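You operate a simulated robot arm through the tools that you are given. There is no shell and no other tool. Be economical: measure what you need, move in short steps, check, and stop when the job is done.

The job below is to be done with a simulated two-armed robot. You get a single attempt, and the scene is never put back.

TASK
Pick up the teal hose with one hand, pass it to the other hand and put it on the pale green table top.

It is judged by the outcome, as a careful person would: the job done as asked, and still so three seconds after it is handed in. It fails if anything else is knocked over, pushed out of place, dropped, spilled or broken.

THE ROBOT
Two 7-joint arms with two-finger parallel grippers on one trunk, on a base that drives. Base frame: it is fixed to the floor where the robot stands at the start and does not move with it; the origin is under the middle of the robot, x ahead of it, y to its left, z up. Readings come in mm, degrees, newtons and seconds.
The left shoulder is at the start at [48, 101, 1085], the right one opposite. With the tool pointing down near the work surface each hand reaches from about 240 to 540 mm from the robot's upright axis, wherever it stands, measured 20 degrees to its own side. Places, roughly: pale green table top [-2400, -1200, 800]; teal hose (24x4x12 cm) [500, 0, 900]. Payload 2.4 kg a hand.
The TCP of each hand is the grasp point between the finger pads, 24 mm short of the fingertips. In the tool frame z runs along the fingers and y along their closing line. Largest opening 68 mm; finger width 17, thickness 10; the body of the gripper, 40 by 70 mm, starts 41 mm behind the TCP.
Orientation is that of the tool frame in the base frame, as a unit quaternion [x, y, z, w]. With the fingers straight down and closing along the base's y, the tool's x points along the base's -x, its y along +y and its z along -z.

THE INTERFACE
- The arms move only by the tool nudge_tool. It takes "left_plan", "right_plan" or both (then of equal length, played together; a hand with none holds still); each is a list of rows, each a list of 3 entries, a list of its own where there are three numbers: the opening in per cent of the stroke, from 0 (shut) to 100 (fully open), then the shift along the tool's x, y, z in units of 150 mm (1.0 is 150 mm), then the turn, a rotation vector about the tool's x, y, z in units of 60 degrees (1.0 is 60 degrees). In form: [[grip, [dx, dy, dz], [wx, wy, wz]], ...]. A call has 1 to 10 rows; each row is the pose to reach, as a shift and turn from the pose commanded when the call began, along the tool's axes at that moment. A call with a number of a shift or a turn outside -1 to 1 is refused whole. Rows are played at 5 a second. More than 50 mm and 8.6 degrees between two rows, or a gripper value outside its range, and nothing of the call is played. A pose out of reach is approached as far as the arm can. The call stops where the force on the tool passes 40 N (or 10 N more than at its start, if that is more) or the arm is blocked; 0.2 s more then pass. Each finger travels about 72 mm/s and halts on what it meets, pressing with about 25 N; the grip force reading is that of the motor and also rises with nothing between the fingers. The clock runs only during rows and for 0.2 s after the last one: add rows that repeat a pose to give the fingers time. It gives the time, the measured TCP pose, the force on the tool (base axes), the opening and the grip force at its end, in the units of the frame above (readings bear some noise), with the torque about the TCP (base axes, N m) and any sound that the robot's microphone picked up, and new pictures: "views" is both (left out), scene, wrist or none (wrist: the cameras of the hands that moved).
- Cameras (640 x 400 px; columns grow to the right, rows downward): "scene" is now at [132.7, 7, 1237]; the picture's right is [0.01, -1.00, 0.00], its down [-0.45, -0.01, -0.89] and it looks along [0.89, 0.01, -0.45] (base axes); focal length 246 px, centre (320, 200). "left" rides on the left gripper at [84, -11, -75] in its tool frame; the picture's right is [0.13, 0.99, 0.00], its down [-0.60, 0.08, -0.79] and it looks along [-0.79, 0.10, 0.61] (tool axes); focal length 251 px, centre (320, 200). "right" rides on the right gripper at [84, 11, -75] in its tool frame; the picture's right is [-0.13, 0.99, 0.00], its down [-0.60, -0.08, -0.79] and it looks along [-0.79, -0.10, 0.61] (tool axes); focal length 251 px, centre (320, 200). There is no depth. A picture from a camera that has moved, and an enlarged one, comes with that camera's place and axes in the base frame and with its lens. The place of the scene camera against the robot may be out by one fixed shift of up to 25 mm in any direction.
- lift_body(by): slides the trunk up (or, below 0, down) by that many mm; the arms and the scene camera ride with it, the base frame stays. It gives what a move gives, with no picture.
- roll_base(legs): drives the robot by 1 to 6 legs, each [ahead, left, turn to the left] in mm, mm and degrees, along the robot's own axes; the way and the turn of a leg run together, so that a leg with both is an arc; at most 1500 mm and 180 degrees a leg. The arms and the cameras ride along, it lands a little off, and it stops where it bumps. It gives what a move gives, and a new picture of the scene camera.
- pan_tilt(pan, tilt): turns the head with the scene camera to pan (to the left, within 86 degrees either way) and tilt (down, from -29 to 69), counted from straight ahead of the robot. It gives what a move gives, and a new picture of the scene camera.
- inspect(camera, box): a new picture of the part [left, top, right, bottom] of that camera's present view, enlarged. The clock stands still meanwhile.
- hand_in(): hands the job in; it is judged then, once.

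Go step by step. Nothing tells you exact positions but the pictures and the camera data: compare them with the known pose of the tool, close in by small moves and look again before you grip or let go. The budget is 120 turns and 260 pictures, counting those below and the enlarged ones. Unless the task says otherwise, let go and move clear before handing in, and close with one line.

The tools are called after "Request:" as name(argument=value, ...) on one line, values as JSON. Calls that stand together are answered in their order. nudge_tool: Moves the arms, as the interface text tells. Its arguments: {"type":"object","properties":{"left_plan":{"type":"array","items":{"type":"array"}},"right_plan":{"type":"array","items":{"type":"array"}},"views":{"type":"string","enum":["both","scene","wrist","none"]}},"required":[]} The other tools are called the same way: lift_body (by) slides the trunk up or down; roll_base (legs) drives the base; pan_tilt (pan, tilt) turns the head that bears the scene camera; inspect (camera, box) takes an enlarged picture of a part of a camera's view; hand_in () hands the job in.

At the start:

```text
clock: 0.0
left_position: [379.7, 243.2, 1079.6]
left_ee_rot: [0.0, 1.0, 0.0, 0.0]
left_force: [0.4, 0.2, -0.4]
left_ft_torque: [0.01, -0.01, -0.01]
left_gripper_width: 68.2
left_grasp_force: 0.0
right_position: [356.8, -120.8, 1154.1]
right_ee_rot: [0.0, 1.0, -0.001, 0.0]
right_force: [-0.4, 1.1, -0.2]
right_ft_torque: [-0.03, -0.02, 0.03]
right_gripper_width: 67.9
right_grasp_force: 0.1
trunk travel left (down, up): [-300.0, 550.0]
robot x, y, heading: [1.8, 1.8, 0.3]
head pan, tilt: [0.8, 26.5]
```

scene: 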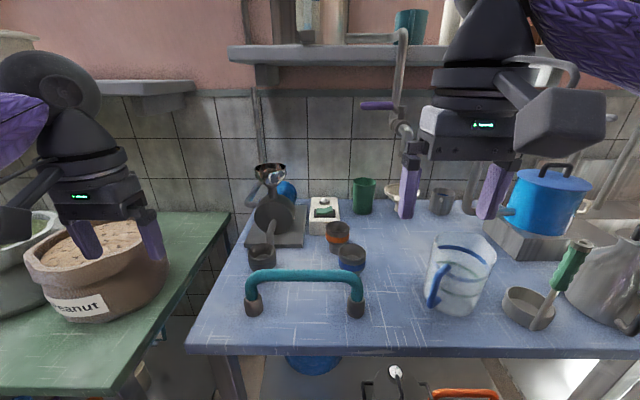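
right: 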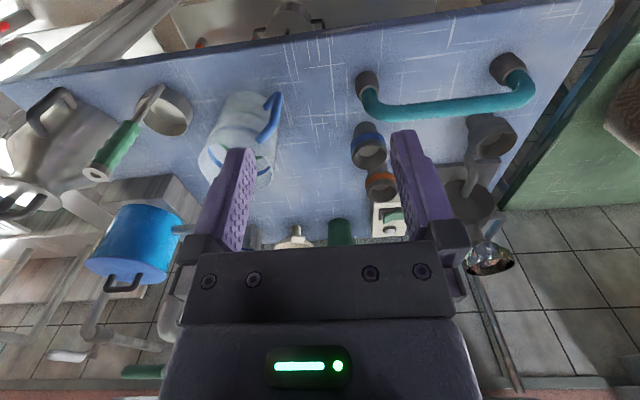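
left: 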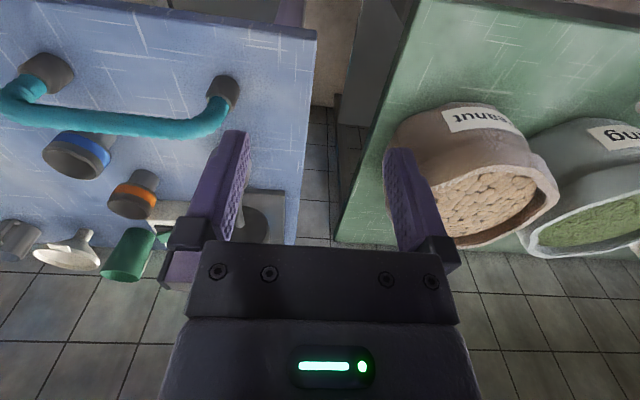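

The teal hose stands like an arch on the blue table, with its top bar along y at about x≈500, y≈40, z≈880. I'll take a closer look before moving.

Request:
inspect(camera="scene", box=[220, 200, 400, 340])

Request:
inspect(camera="right", box=[320, 30, 560, 180])

```text
2.86 times, centred on (310, 270) of scene
camera zoom: at [132.7, 7.0, 1237.0], right [0.01, -1.0, 0.0], down [-0.45, -0.01, -0.89], along [0.89, 0.01, -0.45], focal length 704 px, centre (349, 0)
```

zoom: 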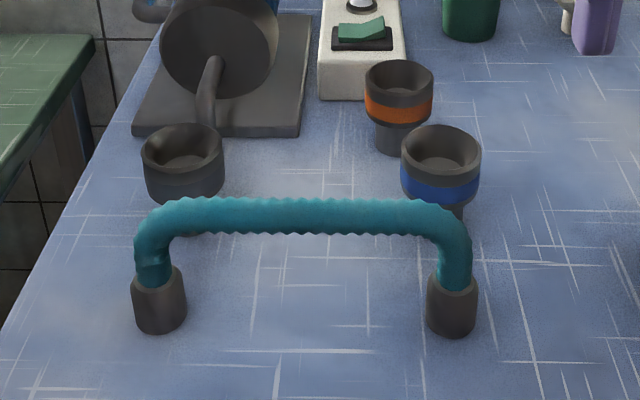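

```text
2.67 times, centred on (440, 105) of right
camera zoom: at [272.4, -108.7, 1228.2], right [0.13, 0.99, 0.0], down [0.6, -0.08, 0.79], along [0.79, -0.1, -0.61], focal length 670 px, centre (0, 453)
```

zoom: 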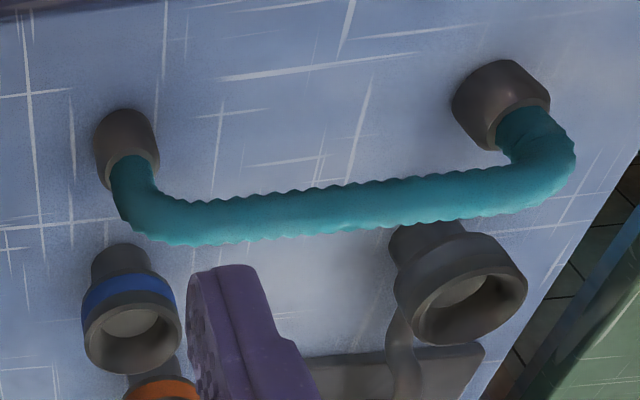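

The hose size suggests its bar is near x≈470, y≈35, z≈930. I'll turn the right hand 90° about its axis so its fingers close along x across the bar, with its camera on the right side.

Request:
nudge_tool(right_plan=[[100, [0, 0, 0], [0, 0, -0.14]], [100, [0, 0, 0], [0, 0, -0.28]], [100, [0, 0, 0], [0, 0, -0.42]], [100, [0, 0, 0], [0, 0, -0.56]], [100, [0, 0, 0], [0, 0, -0.7]], [100, [0, 0, 0], [0, 0, -0.75]]], views="none")

Request:
nudge_tool(right_plan=[[100, [0, 0, 0], [0, 0, -0.14]], [100, [0, 0, 0], [0, 0, -0.28]], [100, [0, 0, 0], [0, 0, -0.42]], [100, [0, 0, 0], [0, 0, -0.56]], [100, [0, 0, 0], [0, 0, -0.7]], [100, [0, 0, 0], [0, 0, -0.75]], [100, [0, 0, 0], [0, 0, -0.75]]], views="both")

```text
clock: 1.4
left_position: [380.7, 243.3, 1080.6]
left_ee_rot: [0.0, 1.0, 0.0, 0.0]
left_force: [0.1, 0.3, -0.3]
left_ft_torque: [0.01, 0.01, 0.03]
left_gripper_width: 68.1
left_grasp_force: 0.0
right_position: [356.7, -120.0, 1155.2]
right_ee_rot: [-0.383, 0.924, 0.0, 0.0]
right_force: [-0.4, -1.0, 0.0]
right_ft_torque: [0.0, 0.01, -0.02]
right_gripper_width: 67.9
right_grasp_force: 0.0
trunk travel left (down, up): [-300.0, 550.0]
robot x, y, heading: [1.7, 3.2, 0.3]
head pan, tilt: [0.8, 26.5]
```

```text
clock: 3.0
left_position: [380.4, 244.9, 1079.8]
left_ee_rot: [0.0, 1.0, 0.0, 0.0]
left_force: [-0.4, 0.2, -0.7]
left_ft_torque: [-0.02, 0.01, -0.02]
left_gripper_width: 67.9
left_grasp_force: 0.1
right_position: [249.0, -61.7, 1108.2]
right_ee_rot: [0.707, -0.707, 0.0, -0.001]
right_force: [-0.9, -0.3, 0.4]
right_ft_torque: [-0.04, -0.05, 0.04]
right_gripper_width: 68.0
right_grasp_force: 0.0
right hand out of reach, approached as far as the arm can: row 1, 2, 3, 4, 5, 6, 7
trunk travel left (down, up): [-300.0, 550.0]
robot x, y, heading: [3.2, 0.6, -0.0]
head pan, tilt: [0.8, 26.5]
camera scene: at [132.7, 7.0, 1237.0], right [0.01, -1.0, 0.0], down [-0.45, -0.01, -0.89], along [0.89, 0.01, -0.45], focal length 246 px, centre (320, 200)
camera right: at [238.3, -145.9, 1182.4], right [-0.99, 0.13, 0.0], down [0.08, 0.6, 0.79], along [0.1, 0.79, -0.61], focal length 251 px, centre (320, 200)
```

scene: 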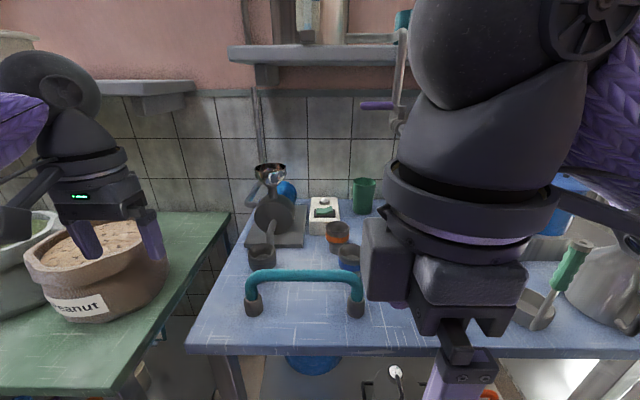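
right: 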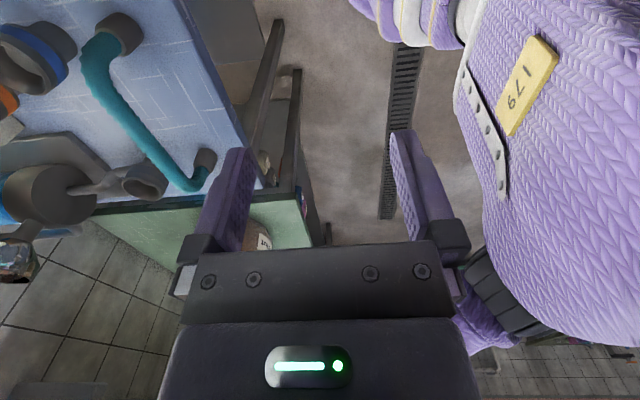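

The right hand ran out of reach at this height and was pulled in. I'll lower it a little and see what pose it takes.

Request:
nudge_tool(right_plan=[[100, [0, 0, 0.2], [0, 0, 0]], [100, [0, 0, 0.4], [0, 0, 0]], [100, [0, 0, 0.4], [0, 0, 0]]], views="none")

```text
clock: 3.8
left_position: [379.5, 244.7, 1079.9]
left_ee_rot: [-0.001, 1.0, 0.0, 0.0]
left_force: [-0.2, -0.1, 1.3]
left_ft_torque: [-0.02, -0.01, 0.02]
left_gripper_width: 68.0
left_grasp_force: 0.0
right_position: [248.7, -62.2, 1048.4]
right_ee_rot: [0.707, -0.707, 0.0, 0.0]
right_force: [0.3, -0.5, 0.5]
right_ft_torque: [0.02, 0.01, 0.03]
right_gripper_width: 68.0
right_grasp_force: 0.0
trunk travel left (down, up): [-300.0, 550.0]
robot x, y, heading: [-3.5, -3.0, 0.1]
head pan, tilt: [0.8, 26.5]
```

The commanded pose follows the actual one. Now I'll move the right hand forward toward the hose while staying high.

Request:
nudge_tool(right_plan=[[100, [0, -0.25, 0], [0, 0, 0]], [100, [0, -0.5, 0], [0, 0, 0]], [100, [0, -0.75, 0], [0, 0, 0]], [100, [0, -1.0, 0], [0, 0, 0]], [100, [0, -1.0, 0], [0, 0, 0]]], views="both")

```text
clock: 5.0
left_position: [380.1, 243.5, 1079.5]
left_ee_rot: [-0.001, 1.0, 0.0, 0.0]
left_force: [1.1, -0.1, -0.4]
left_ft_torque: [0.0, 0.0, 0.0]
left_gripper_width: 67.9
left_grasp_force: 0.0
right_position: [278.6, -31.0, 1037.5]
right_ee_rot: [-0.706, 0.708, 0.0, 0.0]
right_force: [0.7, -0.6, 0.6]
right_ft_torque: [0.02, -0.02, 0.0]
right_gripper_width: 68.2
right_grasp_force: 0.1
right hand out of reach, approached as far as the arm can: row 1, 2, 3, 4, 5
trunk travel left (down, up): [-300.0, 550.0]
robot x, y, heading: [2.1, -1.9, -0.1]
head pan, tilt: [0.8, 26.5]
camera scene: at [132.7, 7.0, 1237.0], right [0.01, -1.0, 0.0], down [-0.45, -0.01, -0.89], along [0.89, 0.01, -0.45], focal length 246 px, centre (320, 200)
camera right: at [267.5, -112.4, 1110.5], right [-0.99, 0.13, 0.0], down [0.08, 0.6, 0.79], along [0.1, 0.79, -0.61], focal length 251 px, centre (320, 200)
```

scene: 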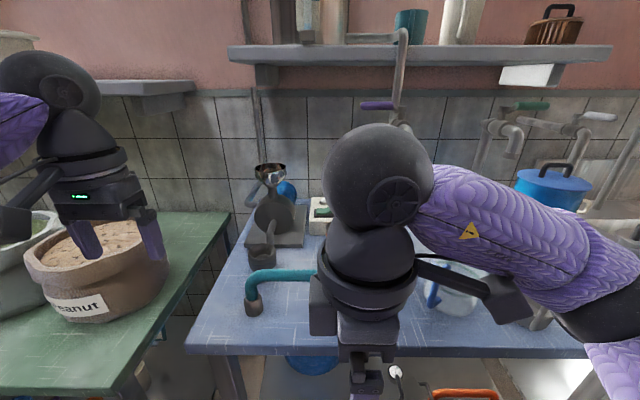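
right: 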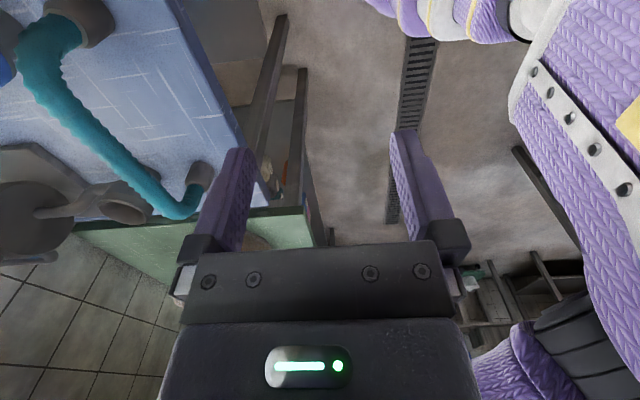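

Reach in this posture looks limited by hand height relative to the shoulder. I'll raise the trunk, then lower the hand again from a higher shoulder.

Request:
lift_body(by=150)

Request:
nudge_tool(right_plan=[[100, [0, 0, 0.25], [0, 0, 0]], [100, [0, 0, 0.5], [0, 0, 0]], [100, [0, 0, 0.75], [0, 0, 0]], [100, [0, -0.25, 0.9], [0, 0, 0]], [100, [0, -0.5, 0.9], [0, 0, 0]], [100, [0, -0.75, 0.9], [0, 0, 0]], [100, [0, -0.75, 0.9], [0, 0, 0]]], views="both")

```text
clock: 6.8
left_position: [379.8, 244.8, 1229.0]
left_ee_rot: [0.0, 1.0, 0.0, -0.001]
left_force: [0.2, -0.5, -0.2]
left_ft_torque: [0.02, 0.02, -0.02]
left_gripper_width: 68.1
left_grasp_force: 0.0
right_position: [264.6, -27.7, 1206.6]
right_ee_rot: [-0.705, 0.708, -0.025, 0.025]
right_force: [-0.1, -0.3, -0.2]
right_ft_torque: [-0.01, -0.01, 0.01]
right_gripper_width: 68.1
right_grasp_force: 0.0
trunk travel left (down, up): [-450.0, 399.0]
robot x, y, heading: [-1.3, -1.2, 0.2]
head pan, tilt: [0.8, 26.5]
```

```text
clock: 8.3
left_position: [379.7, 244.0, 1229.9]
left_ee_rot: [0.0, 1.0, -0.001, 0.0]
left_force: [-0.5, -0.1, 0.0]
left_ft_torque: [0.03, 0.0, 0.01]
left_gripper_width: 68.0
left_grasp_force: 0.1
right_position: [263.7, -37.4, 1128.0]
right_ee_rot: [-0.703, 0.71, -0.025, 0.024]
right_force: [-0.4, 0.2, 0.3]
right_ft_torque: [0.0, 0.0, 0.01]
right_gripper_width: 68.1
right_grasp_force: 0.0
right hand out of reach, approached as far as the arm can: row 2, 3, 4, 5, 6, 7
trunk travel left (down, up): [-450.0, 399.0]
robot x, y, heading: [2.9, -1.1, -0.0]
head pan, tilt: [0.8, 26.5]
camera scene: at [109.3, 7.1, 1388.3], right [0.01, -1.0, 0.0], down [-0.45, -0.01, -0.89], along [0.89, 0.01, -0.45], focal length 246 px, centre (320, 200)
camera right: at [246.3, -119.8, 1201.6], right [-0.99, 0.14, -0.07], down [0.03, 0.6, 0.8], along [0.15, 0.78, -0.6], focal length 251 px, centre (320, 200)
```

scene: 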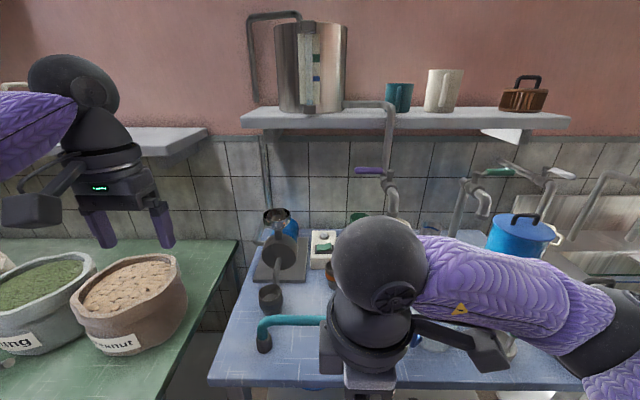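
right: 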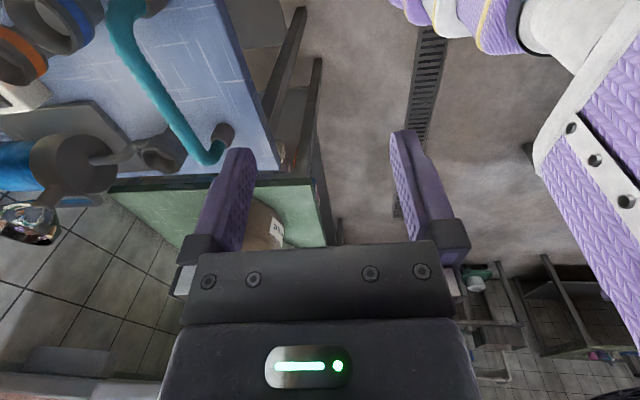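

That wrist direction is a dead end for the right arm. I'll unwind it and try the opposite turn.

Request:
nudge_tool(right_plan=[[100, [0.1, 0, -0.05], [0, 0, 0.14]], [100, [0.2, -0.1, -0.1], [0, 0, 0.28]], [100, [0.3, -0.2, -0.1], [0, 0, 0.42]], [100, [0.4, -0.3, -0.1], [0, 0, 0.56]], [100, [0.5, -0.4, -0.1], [0, 0, 0.7]], [100, [0.6, -0.5, -0.1], [0, 0, 0.84]], [100, [0.6, -0.6, -0.1], [0, 0, 0.98]], [100, [0.6, -0.6, -0.1], [0, 0, 1.0]]], views="none")

Request:
nudge_tool(right_plan=[[100, [0, 0, 0], [0, 0, 0.14]], [100, [0, 0, 0], [0, 0, 0.28]], [100, [0, 0, 0], [0, 0, 0.42]], [100, [0, 0, 0], [0, 0, 0.5]], [100, [0, 0, 0], [0, 0, 0.5]]], views="scene")

```text
clock: 10.2
left_position: [380.5, 244.2, 1229.6]
left_ee_rot: [0.0, 1.0, 0.0, 0.0]
left_force: [0.4, 0.1, 0.0]
left_ft_torque: [-0.01, 0.01, 0.0]
left_gripper_width: 68.0
left_grasp_force: 0.0
right_position: [352.0, -128.9, 1147.1]
right_ee_rot: [-0.256, 0.966, -0.008, 0.033]
right_force: [0.7, -0.7, 0.1]
right_ft_torque: [0.01, 0.02, -0.01]
right_gripper_width: 67.9
right_grasp_force: 0.0
trunk travel left (down, up): [-450.0, 399.0]
robot x, y, heading: [-1.8, 2.2, 0.0]
head pan, tilt: [0.8, 26.5]
```

```text
clock: 11.3
left_position: [380.5, 244.8, 1229.6]
left_ee_rot: [0.0, 1.0, 0.0, -0.001]
left_force: [-0.6, 0.0, -0.5]
left_ft_torque: [0.01, 0.01, -0.02]
left_gripper_width: 68.3
left_grasp_force: 0.0
right_position: [351.5, -128.4, 1146.8]
right_ee_rot: [0.003, 0.999, 0.001, 0.034]
right_force: [-0.5, 0.3, 0.1]
right_ft_torque: [0.03, -0.03, 0.0]
right_gripper_width: 68.0
right_grasp_force: 0.1
trunk travel left (down, up): [-450.0, 399.0]
robot x, y, heading: [0.3, -4.5, -0.1]
head pan, tilt: [0.8, 26.5]
camera scene: at [109.3, 7.0, 1388.3], right [0.01, -1.0, 0.0], down [-0.45, -0.01, -0.89], along [0.89, 0.01, -0.45], focal length 246 px, centre (320, 200)
```

scene: 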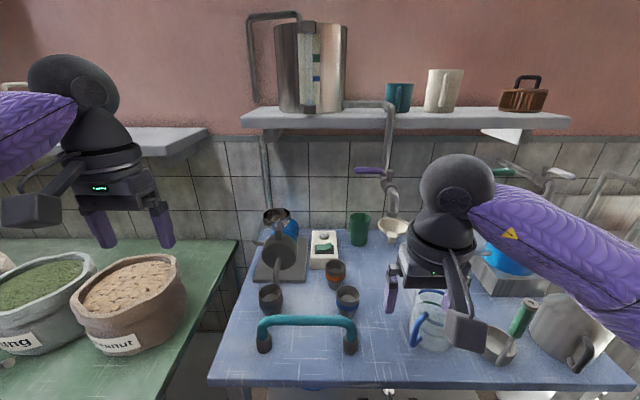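

Triangulating the two scene heights puts the bar at about x≈466, y≈40, z≈917, with the table near z≈810. I'll level the right hand, lower it a bit and turn it the other way.

Request:
nudge_tool(right_plan=[[100, [0, 0, 0.2], [0, 0.065, 0]], [100, [0, 0, 0.4], [0, 0.065, 0]], [100, [0, 0, 0.4], [0, 0.065, 0]]], views="none")

Request:
nudge_tool(right_plan=[[100, [0, 0, 0], [0, 0, 0.14]], [100, [0, 0, 0], [0, 0, 0.28]], [100, [0, 0, 0], [0, 0, 0.42]], [100, [0, 0, 0], [0, 0, 0.56]], [100, [0, 0, 0], [0, 0, 0.7]], [100, [0, 0, 0], [0, 0, 0.75]], [100, [0, 0, 0], [0, 0, 0.75]]], views="none")

Request:
nudge_tool(right_plan=[[100, [0, 0, 0], [0, 0, 0.14]], [100, [0, 0, 0], [0, 0, 0.28]], [100, [0, 0, 0], [0, 0, 0.42]], [100, [0, 0, 0], [0, 0, 0.56]], [100, [0, 0, 0], [0, 0, 0.7]], [100, [0, 0, 0], [0, 0, 0.75]], [100, [0, 0, 0], [0, 0, 0.75]]], views="both")

```text
clock: 12.2
left_position: [380.0, 243.7, 1231.1]
left_ee_rot: [0.0, 1.0, 0.0, 0.001]
left_force: [0.5, 0.2, 0.3]
left_ft_torque: [0.01, -0.01, -0.01]
left_gripper_width: 68.2
left_grasp_force: 0.1
right_position: [354.4, -127.3, 1086.1]
right_ee_rot: [0.002, 1.0, 0.0, 0.0]
right_force: [-0.5, 0.0, -0.4]
right_ft_torque: [-0.02, 0.0, -0.02]
right_gripper_width: 67.9
right_grasp_force: 0.0
trunk travel left (down, up): [-450.0, 399.0]
robot x, y, heading: [0.7, 2.5, 0.1]
head pan, tilt: [0.8, 26.5]
```

```text
clock: 13.8
left_position: [379.3, 244.7, 1229.2]
left_ee_rot: [-0.001, 1.0, 0.0, 0.0]
left_force: [0.9, 0.3, -0.3]
left_ft_torque: [-0.01, -0.01, -0.02]
left_gripper_width: 68.2
left_grasp_force: 0.1
right_position: [356.1, -127.8, 1086.7]
right_ee_rot: [0.384, 0.923, 0.0, -0.001]
right_force: [0.2, -0.2, 0.1]
right_ft_torque: [-0.01, 0.01, -0.02]
right_gripper_width: 68.3
right_grasp_force: 0.0
trunk travel left (down, up): [-450.0, 399.0]
robot x, y, heading: [-1.7, -0.2, -0.1]
head pan, tilt: [0.8, 26.5]
```

```text
clock: 15.3
left_position: [380.4, 243.6, 1229.6]
left_ee_rot: [0.0, 1.0, -0.001, -0.001]
left_force: [0.0, 0.2, 0.1]
left_ft_torque: [0.02, 0.0, 0.01]
left_gripper_width: 68.0
left_grasp_force: 0.2
right_position: [355.5, -127.9, 1086.7]
right_ee_rot: [0.709, 0.705, 0.0, 0.0]
right_force: [-0.3, -0.4, 0.1]
right_ft_torque: [-0.02, 0.01, 0.01]
right_gripper_width: 67.8
right_grasp_force: 0.0
trunk travel left (down, up): [-450.0, 399.0]
robot x, y, heading: [1.2, 1.8, 0.0]
head pan, tilt: [0.8, 26.5]
camera scene: at [109.3, 7.0, 1388.3], right [0.01, -1.0, 0.0], down [-0.45, -0.01, -0.89], along [0.89, 0.01, -0.45], focal length 246 px, centre (320, 200)
camera right: at [366.5, -42.8, 1161.2], right [0.99, -0.13, 0.0], down [-0.08, -0.6, 0.79], along [-0.11, -0.79, -0.61], focal length 251 px, centre (320, 200)
```

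scene: 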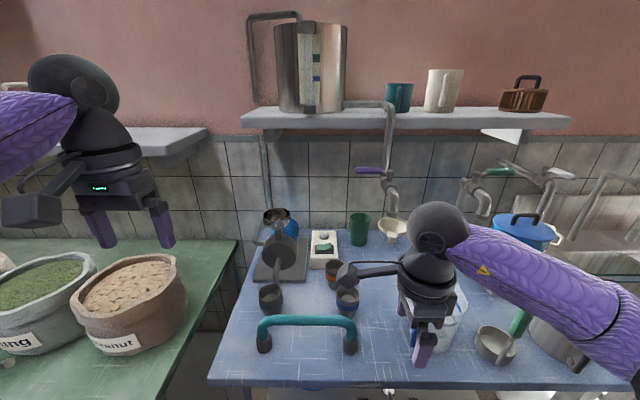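
right: 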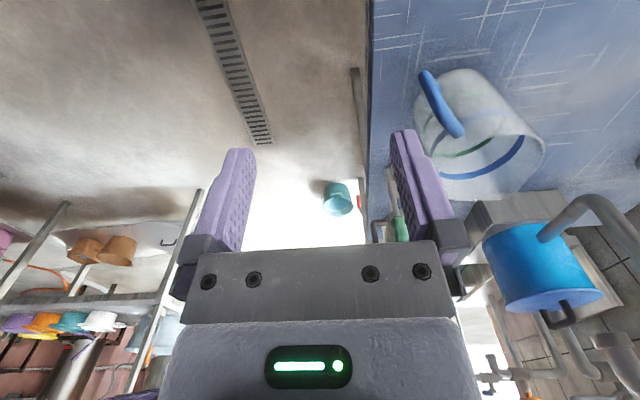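

This direction works for the right arm. I'll move it to above the right-hand part of the bar, near (466, −30, 1020).

Request:
nudge_tool(right_plan=[[100, [0.15, 0.15, 0.1], [0, 0, 0]], [100, [0.3, 0.32, 0.2], [0, 0, 0]], [100, [0.45, 0.5, 0.3], [0, 0, 0]], [100, [0.6, 0.68, 0.4], [0, 0, 0]], [100, [0.65, 0.74, 0.44], [0, 0, 0]], [100, [0.65, 0.74, 0.44], [0, 0, 0]]], views="both")

```text
clock: 16.8
left_position: [379.5, 244.9, 1230.0]
left_ee_rot: [0.0, 1.0, 0.0, 0.0]
left_force: [-0.7, -0.7, 0.4]
left_ft_torque: [-0.01, -0.02, -0.01]
left_gripper_width: 68.1
left_grasp_force: 0.1
right_position: [466.0, -31.1, 1021.2]
right_ee_rot: [0.707, 0.707, 0.001, 0.001]
right_force: [-0.1, 0.5, -0.2]
right_ft_torque: [-0.05, 0.0, 0.01]
right_gripper_width: 68.0
right_grasp_force: 0.0
trunk travel left (down, up): [-450.0, 399.0]
robot x, y, heading: [2.6, -1.7, 0.0]
head pan, tilt: [0.8, 26.5]
camera scene: at [109.3, 7.0, 1388.3], right [0.01, -1.0, 0.0], down [-0.45, -0.01, -0.89], along [0.89, 0.01, -0.45], focal length 246 px, centre (320, 200)
camera right: at [477.6, 54.4, 1095.1], right [0.99, -0.13, 0.0], down [-0.08, -0.6, 0.79], along [-0.1, -0.79, -0.61], focal length 251 px, centre (320, 200)
```

scene: 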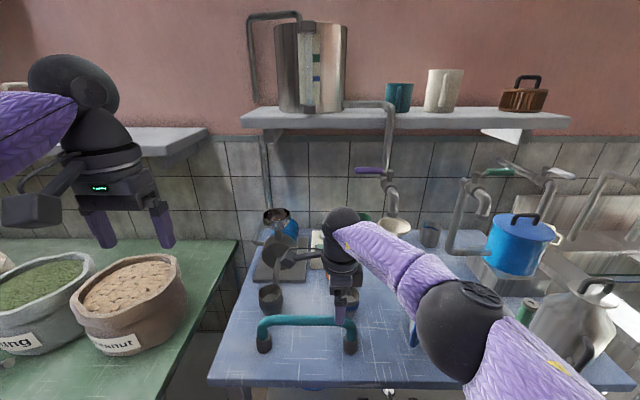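
right: 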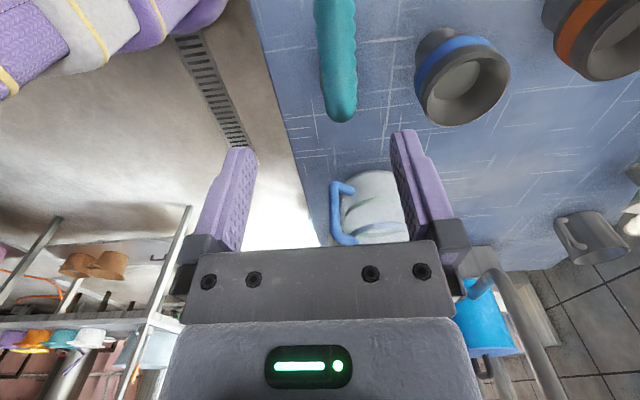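

The wrist camera puts the bar at x≈480 with its right outer end at y≈−70. I'll centre over it and go partway down.

Request:
nudge_tool(right_plan=[[100, [0.02, 0.093, 0.15], [0, 0, 0]], [100, [0.02, 0.093, 0.35], [0, 0, 0]], [100, [0.02, 0.093, 0.45], [0, 0, 0]], [100, [0.02, 0.093, 0.45], [0, 0, 0]]], views="both")

Request:
inspect(camera="scene", box=[240, 240, 400, 360])

```text
clock: 17.8
left_position: [380.4, 243.6, 1229.7]
left_ee_rot: [0.001, 1.0, 0.0, 0.0]
left_force: [0.8, 0.5, 0.7]
left_ft_torque: [0.0, 0.03, 0.01]
left_gripper_width: 68.0
left_grasp_force: 0.1
right_position: [460.7, -35.9, 955.1]
right_ee_rot: [0.708, 0.706, 0.0, 0.0]
right_force: [-0.8, 0.5, -0.4]
right_ft_torque: [-0.02, 0.0, -0.01]
right_gripper_width: 67.6
right_grasp_force: 0.0
right hand out of reach, approached as far as the arm can: row 1, 2, 3, 4
trunk travel left (down, up): [-450.0, 399.0]
robot x, y, heading: [-0.8, -0.9, -0.0]
head pan, tilt: [0.8, 26.5]
camera scene: at [109.4, 7.0, 1388.3], right [0.01, -1.0, 0.0], down [-0.45, -0.01, -0.89], along [0.89, 0.01, -0.45], focal length 246 px, centre (320, 200)
camera right: at [472.8, 49.3, 1029.8], right [0.99, -0.13, 0.0], down [-0.08, -0.6, 0.79], along [-0.1, -0.79, -0.61], focal length 251 px, centre (320, 200)
```

scene: 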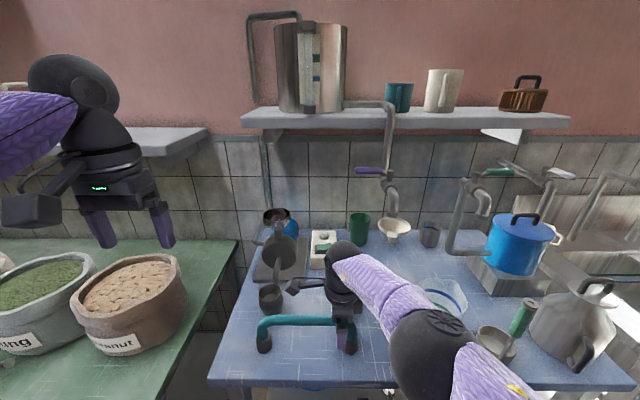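
right: 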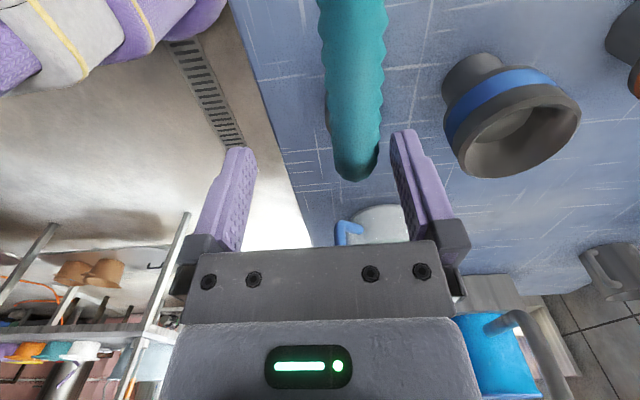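

```text
3.33 times, centred on (320, 300) of scene
camera zoom: at [109.4, 7.0, 1388.3], right [0.01, -1.0, 0.0], down [-0.45, -0.01, -0.89], along [0.89, 0.01, -0.45], focal length 822 px, centre (320, -133)
```

zoom: 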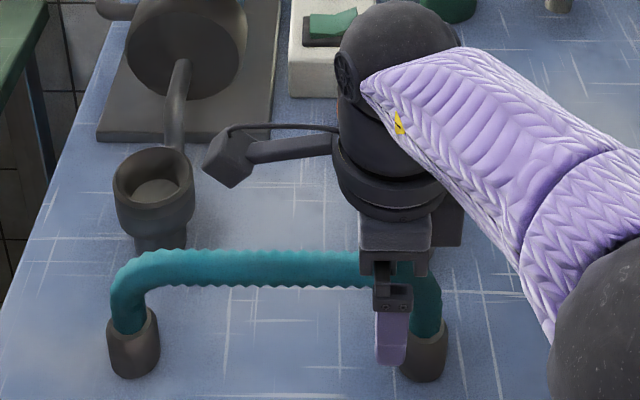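

The hand is about 15–20 mm short of the bar at this trunk height. I'll raise the hand, lower the trunk 100 mm, then retry with more reach.

Request:
nudge_tool(right_plan=[[100, [0, 0, -0.25], [0, 0, 0]], [100, [0, 0, -0.5], [0, 0, 0]], [100, [0, 0, -0.7], [0, 0, 0]], [100, [0, 0, -0.7], [0, 0, 0]]], views="none")

Request:
lift_body(by=-100)

Request:
nudge_tool(right_plan=[[100, [0.05, 0.1, 0], [0, 0, 0]], [100, [0.05, 0.14, 0], [0, 0, 0]], [100, [0.05, 0.14, 0], [0, 0, 0]]], views="wrist")

```text
clock: 18.8
left_position: [379.8, 245.1, 1229.2]
left_ee_rot: [0.0, 1.0, 0.0, 0.001]
left_force: [-0.9, -0.4, -0.8]
left_ft_torque: [-0.01, -0.01, -0.01]
left_gripper_width: 68.0
left_grasp_force: 0.1
right_position: [462.2, -35.1, 1061.6]
right_ee_rot: [0.708, 0.706, 0.0, 0.0]
right_force: [0.3, -0.8, 0.0]
right_ft_torque: [-0.02, 0.02, 0.0]
right_gripper_width: 68.0
right_grasp_force: 0.1
trunk travel left (down, up): [-450.0, 399.0]
robot x, y, heading: [-0.3, 0.5, 0.2]
head pan, tilt: [0.8, 26.5]
```

```text
clock: 20.1
left_position: [379.8, 244.2, 1130.0]
left_ee_rot: [0.0, 1.0, 0.0, 0.0]
left_force: [-0.7, 0.0, -0.6]
left_ft_torque: [-0.01, 0.0, 0.0]
left_gripper_width: 68.0
left_grasp_force: 0.1
right_position: [461.4, -37.0, 961.3]
right_ee_rot: [0.709, 0.706, 0.0, 0.0]
right_force: [0.9, 0.0, 0.0]
right_ft_torque: [0.03, -0.01, 0.02]
right_gripper_width: 68.0
right_grasp_force: 0.0
trunk travel left (down, up): [-350.0, 499.0]
robot x, y, heading: [-1.7, -2.5, 0.3]
head pan, tilt: [0.8, 26.5]
```

```text
clock: 20.9
left_position: [380.9, 244.9, 1130.6]
left_ee_rot: [0.0, 1.0, 0.0, 0.0]
left_force: [-0.4, 0.3, -0.2]
left_ft_torque: [0.0, 0.02, 0.01]
left_gripper_width: 68.0
left_grasp_force: 0.1
right_position: [483.9, -29.0, 961.6]
right_ee_rot: [0.708, 0.706, 0.0, 0.0]
right_force: [-0.3, 0.8, 0.1]
right_ft_torque: [-0.03, 0.01, 0.02]
right_gripper_width: 67.8
right_grasp_force: 0.1
trunk travel left (down, up): [-350.0, 499.0]
robot x, y, heading: [0.3, 1.3, -0.1]
head pan, tilt: [0.8, 26.5]
camera right: at [494.4, 57.0, 1034.9], right [0.99, -0.13, 0.0], down [-0.08, -0.6, 0.79], along [-0.1, -0.79, -0.61], focal length 251 px, centre (320, 200)
```

right: 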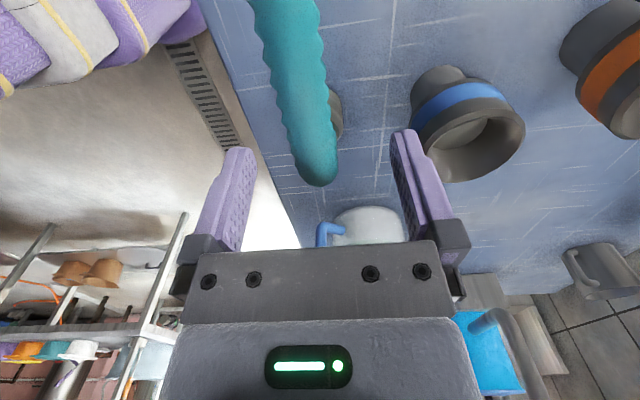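

The bar is at x≈480 with its centre near z≈920. I'll lower onto it in short steps.

Request:
nudge_tool(right_plan=[[100, [0, -0.023, 0.1], [0, 0, 0]], [100, [0, -0.023, 0.2], [0, 0, 0]], [100, [0, -0.023, 0.29], [0, 0, 0]], [100, [0, -0.023, 0.29], [0, 0, 0]]], views="both")

Request:
inspect(camera="scene", box=[240, 220, 400, 340])

```text
clock: 21.9
left_position: [380.1, 243.3, 1130.3]
left_ee_rot: [0.0, 1.0, 0.0, 0.0]
left_force: [0.4, 0.1, 0.1]
left_ft_torque: [-0.01, 0.03, 0.02]
left_gripper_width: 67.9
left_grasp_force: 0.1
right_position: [480.0, -28.1, 916.7]
right_ee_rot: [0.709, 0.705, 0.0, 0.0]
right_force: [0.2, 0.0, -0.6]
right_ft_torque: [-0.04, 0.0, 0.0]
right_gripper_width: 68.2
right_grasp_force: 0.2
trunk travel left (down, up): [-350.0, 499.0]
robot x, y, heading: [2.6, -1.2, -0.0]
head pan, tilt: [0.8, 26.5]
camera scene: at [123.4, 7.0, 1287.6], right [0.01, -1.0, 0.0], down [-0.45, -0.01, -0.89], along [0.89, 0.01, -0.45], focal length 246 px, centre (320, 200)
camera right: at [490.9, 56.9, 991.1], right [0.99, -0.13, 0.0], down [-0.08, -0.6, 0.79], along [-0.1, -0.79, -0.61], focal length 251 px, centre (320, 200)
```

scene: 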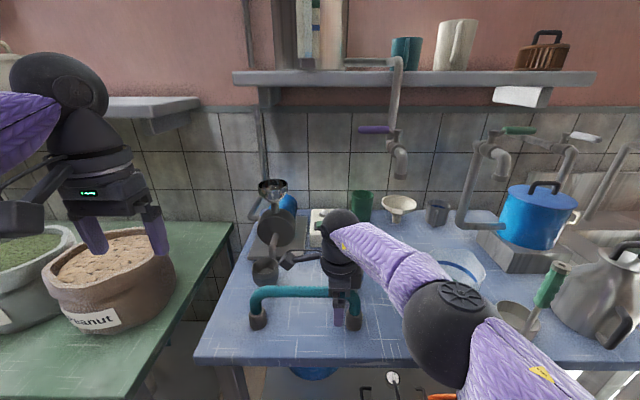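
right: 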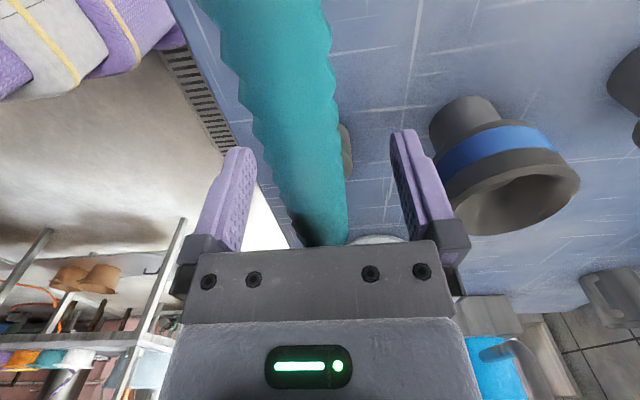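

```text
3.33 times, centred on (320, 280) of scene
camera zoom: at [123.4, 7.0, 1287.6], right [0.01, -1.0, 0.0], down [-0.45, -0.01, -0.89], along [0.89, 0.01, -0.45], focal length 822 px, centre (320, -67)
```

zoom: 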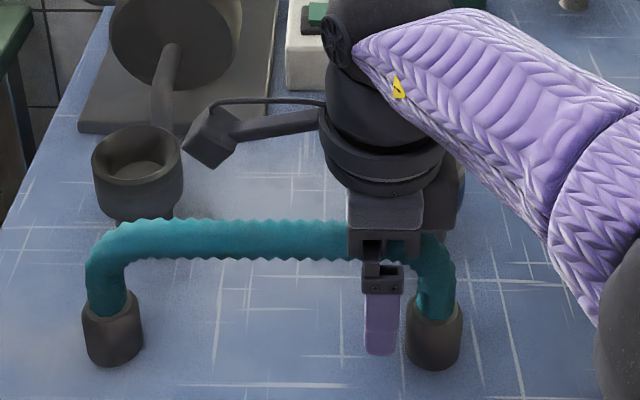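

The bar sits between the fingers. I'll close the right gripper.

Request:
nudge_tool(right_plan=[[60, [0, 0, 0], [0, 0, 0]], [30, [0, 0, 0], [0, 0, 0]], [0, [0, 0, 0], [0, 0, 0]], [0, [0, 0, 0], [0, 0, 0]], [0, [0, 0, 0], [0, 0, 0]], [0, [0, 0, 0], [0, 0, 0]]], views="wrist")

```text
clock: 23.3
left_position: [380.2, 245.1, 1130.0]
left_ee_rot: [0.0, 1.0, 0.0, 0.0]
left_force: [-0.4, 0.0, -0.3]
left_ft_torque: [-0.01, -0.03, 0.01]
left_gripper_width: 68.1
left_grasp_force: 0.0
right_position: [478.8, -28.3, 918.1]
right_ee_rot: [0.708, 0.706, 0.0, 0.0]
right_force: [-1.2, -0.2, 0.7]
right_ft_torque: [0.01, -0.04, 0.07]
right_gripper_width: 21.5
right_grasp_force: 24.9
trunk travel left (down, up): [-350.0, 499.0]
robot x, y, heading: [-1.6, -0.6, 0.1]
head pan, tilt: [0.8, 26.5]
camera right: at [490.9, 57.0, 991.2], right [0.99, -0.13, 0.0], down [-0.08, -0.6, 0.79], along [-0.1, -0.79, -0.61], focal length 251 px, centre (320, 200)
```

right: 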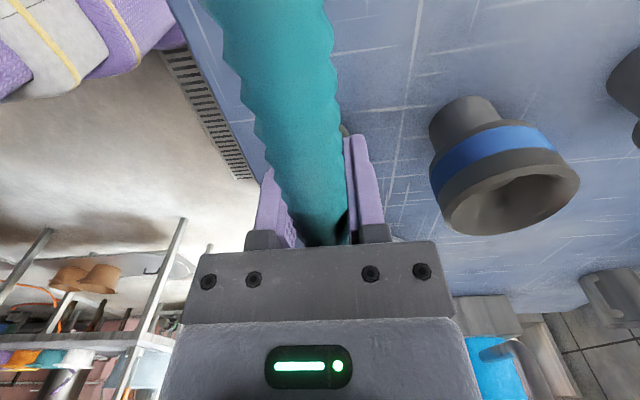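

Gripped at 21.5 mm. I'll lift it slowly and watch whether the hose sags.

Request:
nudge_tool(right_plan=[[0, [0, 0, -0.05], [0, 0, 0]], [0, [0, 0, -0.12], [0, 0, 0]], [0, [0, 0, -0.2], [0, 0, 0]], [0, [0, 0, -0.3], [0, 0, 0]], [0, [0, 0, -0.3], [0, 0, 0]]], views="scene")

```text
clock: 24.5
left_position: [380.2, 244.1, 1131.0]
left_ee_rot: [0.0, 1.0, 0.0, 0.001]
left_force: [0.4, 0.2, 0.7]
left_ft_torque: [-0.01, 0.01, 0.01]
left_gripper_width: 67.8
left_grasp_force: 0.0
right_position: [479.6, -28.0, 962.1]
right_ee_rot: [0.708, 0.706, 0.0, 0.0]
right_force: [-0.8, -0.7, -2.1]
right_ft_torque: [-0.16, 0.01, 0.02]
right_gripper_width: 21.6
right_grasp_force: 24.7
trunk travel left (down, up): [-350.0, 499.0]
robot x, y, heading: [2.1, 0.6, 0.0]
head pan, tilt: [0.8, 26.5]
camera scene: at [123.6, 7.1, 1287.5], right [0.01, -1.0, 0.0], down [-0.45, -0.01, -0.89], along [0.89, 0.01, -0.45], focal length 246 px, centre (320, 200)
```

scene: 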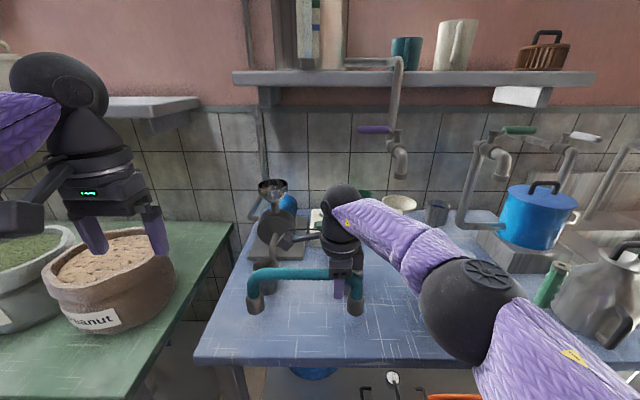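

Lifted level, about 0.2 kg. Now I'll raise it further and start turning the right hand back so the hose points toward the robot (rest of it toward −x), for a hand-over with the left hand behind.

Request:
nudge_tool(right_plan=[[0, [0, 0, -0.2], [0, 0, 0]], [0, [0, 0, -0.4], [0, 0, 0]], [0, [0, 0, -0.55], [0, 0, -0.1]], [0, [0, 0, -0.55], [0, 0, -0.22]], [0, [0, 0, -0.55], [0, 0, -0.34]], [0, [0, 0, -0.55], [0, 0, -0.46]], [0, [0, 0, -0.55], [0, 0, -0.58]], [0, [0, 0, -0.55], [0, 0, -0.7]], [0, [0, 0, -0.55], [0, 0, -0.75]], [0, [0, 0, -0.55], [0, 0, -0.75]]], views="scene")

```text
clock: 26.7
left_position: [379.1, 245.2, 1130.0]
left_ee_rot: [0.001, 1.0, 0.0, -0.001]
left_force: [0.0, 0.7, -0.7]
left_ft_torque: [0.01, -0.02, -0.01]
left_gripper_width: 68.2
left_grasp_force: 0.1
right_position: [477.0, -28.7, 1045.2]
right_ee_rot: [0.383, 0.924, 0.0, -0.001]
right_force: [0.2, -0.2, -3.0]
right_ft_torque: [-0.11, -0.09, 0.03]
right_gripper_width: 21.6
right_grasp_force: 24.8
trunk travel left (down, up): [-350.0, 499.0]
robot x, y, heading: [1.7, -0.3, -0.2]
head pan, tilt: [0.8, 26.5]
camera scene: at [123.6, 7.0, 1287.5], right [0.01, -1.0, 0.0], down [-0.45, -0.01, -0.89], along [0.89, 0.01, -0.45], focal length 246 px, centre (320, 200)
```

scene: 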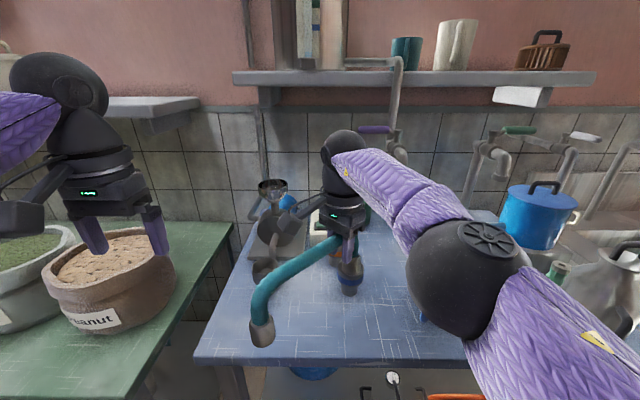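

At 45° the free end points to about (370, 77), which is comfortable for the left hand. I'll turn the left hand by +45° to match.

Request:
nudge_tool(left_plan=[[100, [0, 0, 0], [0, 0, 0.14]], [100, [0, 0, 0], [0, 0, 0.28]], [100, [0, 0, 0], [0, 0, 0.42]], [100, [0, 0, 0], [0, 0, 0.56]], [100, [0, 0, 0], [0, 0, 0.7]], [100, [0, 0, 0], [0, 0, 0.75]], [100, [0, 0, 0], [0, 0, 0.75]]], views="both")

```text
clock: 27.7
left_position: [381.3, 242.4, 1129.4]
left_ee_rot: [0.256, 0.967, -0.003, 0.004]
left_force: [0.6, -1.5, -1.5]
left_ft_torque: [0.12, -0.05, 0.16]
left_gripper_width: 67.8
left_grasp_force: 0.1
right_position: [478.8, -28.9, 1044.4]
right_ee_rot: [0.384, 0.923, 0.0, 0.0]
right_force: [0.8, 0.2, -2.6]
right_ft_torque: [-0.09, -0.09, -0.01]
right_gripper_width: 21.5
right_grasp_force: 24.8
trunk travel left (down, up): [-350.0, 499.0]
robot x, y, heading: [0.7, 1.9, -0.0]
head pan, tilt: [0.8, 26.5]
stopped in row 4 (left hand): the force on the tool passed its limit at 85 N (the readings are from after the stop); the commanded pose is now the measured one
camera scene: at [123.6, 7.1, 1287.5], right [0.01, -1.0, 0.0], down [-0.45, -0.01, -0.89], along [0.89, 0.01, -0.45], focal length 246 px, centre (320, 200)
camera left: at [301.8, 275.9, 1205.3], right [0.38, 0.93, 0.0], down [0.56, -0.22, 0.8], along [0.74, -0.31, -0.6], focal length 251 px, centre (320, 200)
```

scene: 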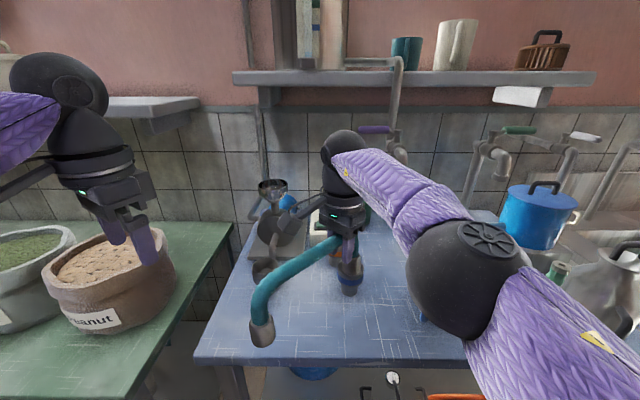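
left: 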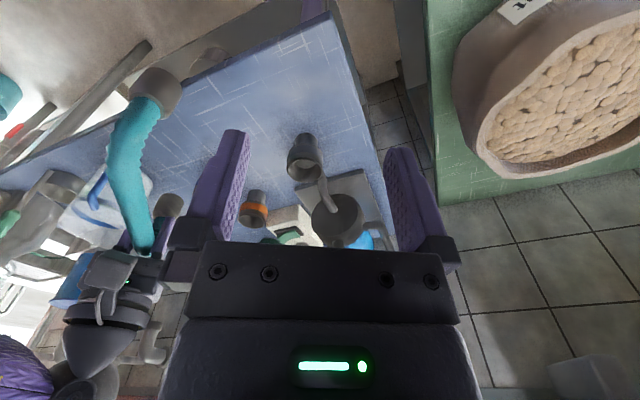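

The left wrist blocks turning that way, probably its camera bracket against its own arm. I'll undo that turn and finish the right hand's turn to 0° instead, so both hands share the same orientation.

Request:
nudge_tool(left_plan=[[100, [0, 0, 0], [0, 0, -0.14]], [100, [0, 0, 0], [0, 0, -0.28]], [100, [0, 0, 0], [0, 0, -0.42]], [100, [0, 0, 0], [0, 0, -0.495]], [100, [0, 0, 0], [0, 0, -0.495]], [100, [0, 0, 0], [0, 0, -0.495]], [100, [0, 0, 0], [0, 0, -0.495]], [100, [0, 0, 0], [0, 0, -0.495]]], right_plan=[[0, [0.02, 0.02, 0], [0, 0, -0.12]], [0, [0.05, 0.05, 0], [0, 0, -0.24]], [0, [0.08, 0.08, 0], [0, 0, -0.36]], [0, [0.11, 0.11, 0], [0, 0, -0.48]], [0, [0.14, 0.14, 0], [0, 0, -0.6]], [0, [0.16, 0.16, 0], [0, 0, -0.7]], [0, [0.165, 0.165, 0], [0, 0, -0.755]], [0, [0.165, 0.165, 0], [0, 0, -0.755]]], views="both")

```text
clock: 29.5
left_position: [380.2, 242.8, 1130.5]
left_ee_rot: [0.0, 1.0, -0.003, 0.004]
left_force: [0.2, 0.5, 0.2]
left_ft_torque: [0.02, 0.0, -0.01]
left_gripper_width: 68.1
left_grasp_force: 0.2
right_position: [468.5, 0.1, 1043.6]
right_ee_rot: [-0.002, 1.0, 0.0, 0.0]
right_force: [-0.7, 0.1, -2.5]
right_ft_torque: [0.0, -0.12, 0.02]
right_gripper_width: 21.7
right_grasp_force: 24.5
right hand out of reach, approached as far as the arm can: row 2, 3, 4, 5, 6, 7, 8
trunk travel left (down, up): [-350.0, 499.0]
robot x, y, heading: [1.3, 3.0, -0.1]
head pan, tilt: [0.8, 26.5]
camera scene: at [123.5, 7.0, 1287.5], right [0.01, -1.0, 0.0], down [-0.45, -0.01, -0.89], along [0.89, 0.01, -0.45], focal length 246 px, centre (320, 200)
camera right: at [383.3, 12.0, 1117.0], right [0.13, 0.99, 0.0], down [0.6, -0.08, 0.79], along [0.79, -0.1, -0.61], focal length 251 px, centre (320, 200)
camera left: at [296.1, 232.9, 1205.5], right [-0.13, 0.99, -0.01], down [0.6, 0.08, 0.8], along [0.79, 0.1, -0.6], focal length 251 px, centre (320, 200)
```

scene: 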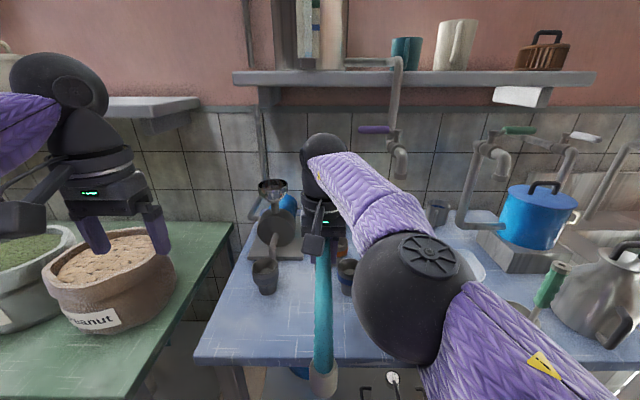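
right: 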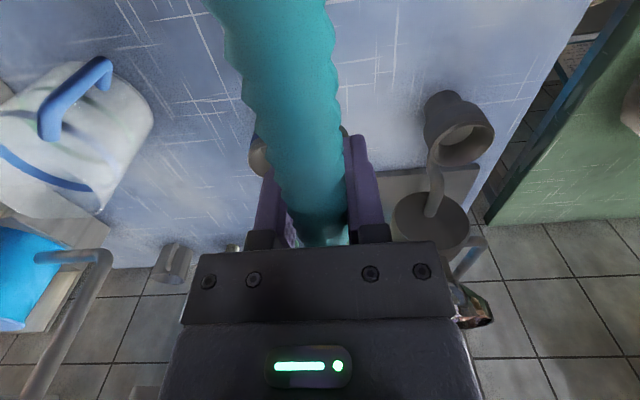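
left: 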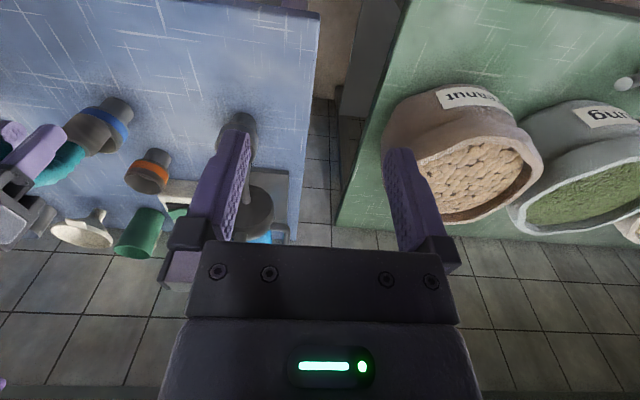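

The hose now runs toward the robot, but the right arm's wrist is near where the left gripper would go. I'll turn both hands to +25° so the free end lies more to the left.

Request:
nudge_tool(left_plan=[[100, [0, 0, 0], [0, 0, 0.11]], [100, [0, 0, 0], [0, 0, 0.22]], [100, [0, 0, 0], [0, 0, 0.33]], [100, [0, 0, 0], [0, 0, 0.417]], [100, [0, 0, 0], [0, 0, 0.417]]], right_plan=[[0, [0, 0, 0], [0, 0, 0.11]], [0, [0, 0, 0], [0, 0, 0.22]], [0, [0, 0, 0], [0, 0, 0.33]], [0, [0, 0, 0], [0, 0, 0.417]], [0, [0, 0, 0], [0, 0, 0.417]]], views="both")

```text
clock: 30.7
left_position: [382.4, 243.2, 1129.5]
left_ee_rot: [0.217, 0.976, -0.002, 0.004]
left_force: [0.0, -0.2, -0.2]
left_ft_torque: [-0.01, 0.02, 0.02]
left_gripper_width: 68.0
left_grasp_force: 0.1
right_position: [467.5, 0.1, 1042.8]
right_ee_rot: [0.217, 0.976, -0.001, 0.0]
right_force: [-0.3, 0.2, -2.3]
right_ft_torque: [-0.07, -0.13, 0.0]
right_gripper_width: 21.8
right_grasp_force: 24.6
trunk travel left (down, up): [-350.0, 499.0]
robot x, y, heading: [-1.2, -0.0, 0.3]
head pan, tilt: [0.8, 26.5]
camera scene: at [123.6, 7.1, 1287.5], right [0.01, -1.0, 0.0], down [-0.45, -0.01, -0.89], along [0.89, 0.01, -0.45], focal length 246 px, centre (320, 200)
camera right: at [396.3, 47.2, 1116.7], right [0.54, 0.84, 0.0], down [0.51, -0.33, 0.79], along [0.67, -0.43, -0.61], focal length 251 px, centre (320, 200)
camera left: at [299.5, 269.5, 1205.6], right [0.3, 0.95, -0.01], down [0.57, -0.18, 0.8], along [0.76, -0.25, -0.6], focal length 251 px, centre (320, 200)
```

scene: 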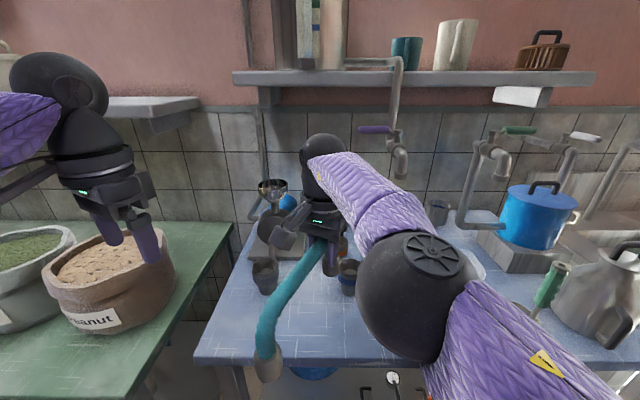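
right: 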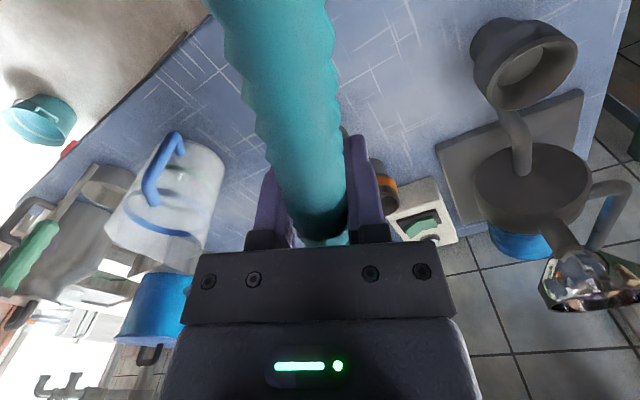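
left: 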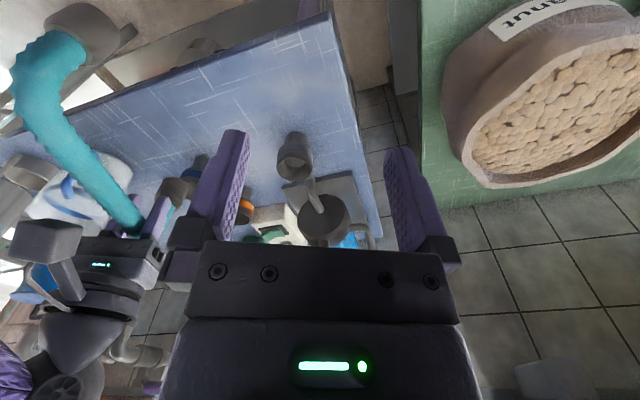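

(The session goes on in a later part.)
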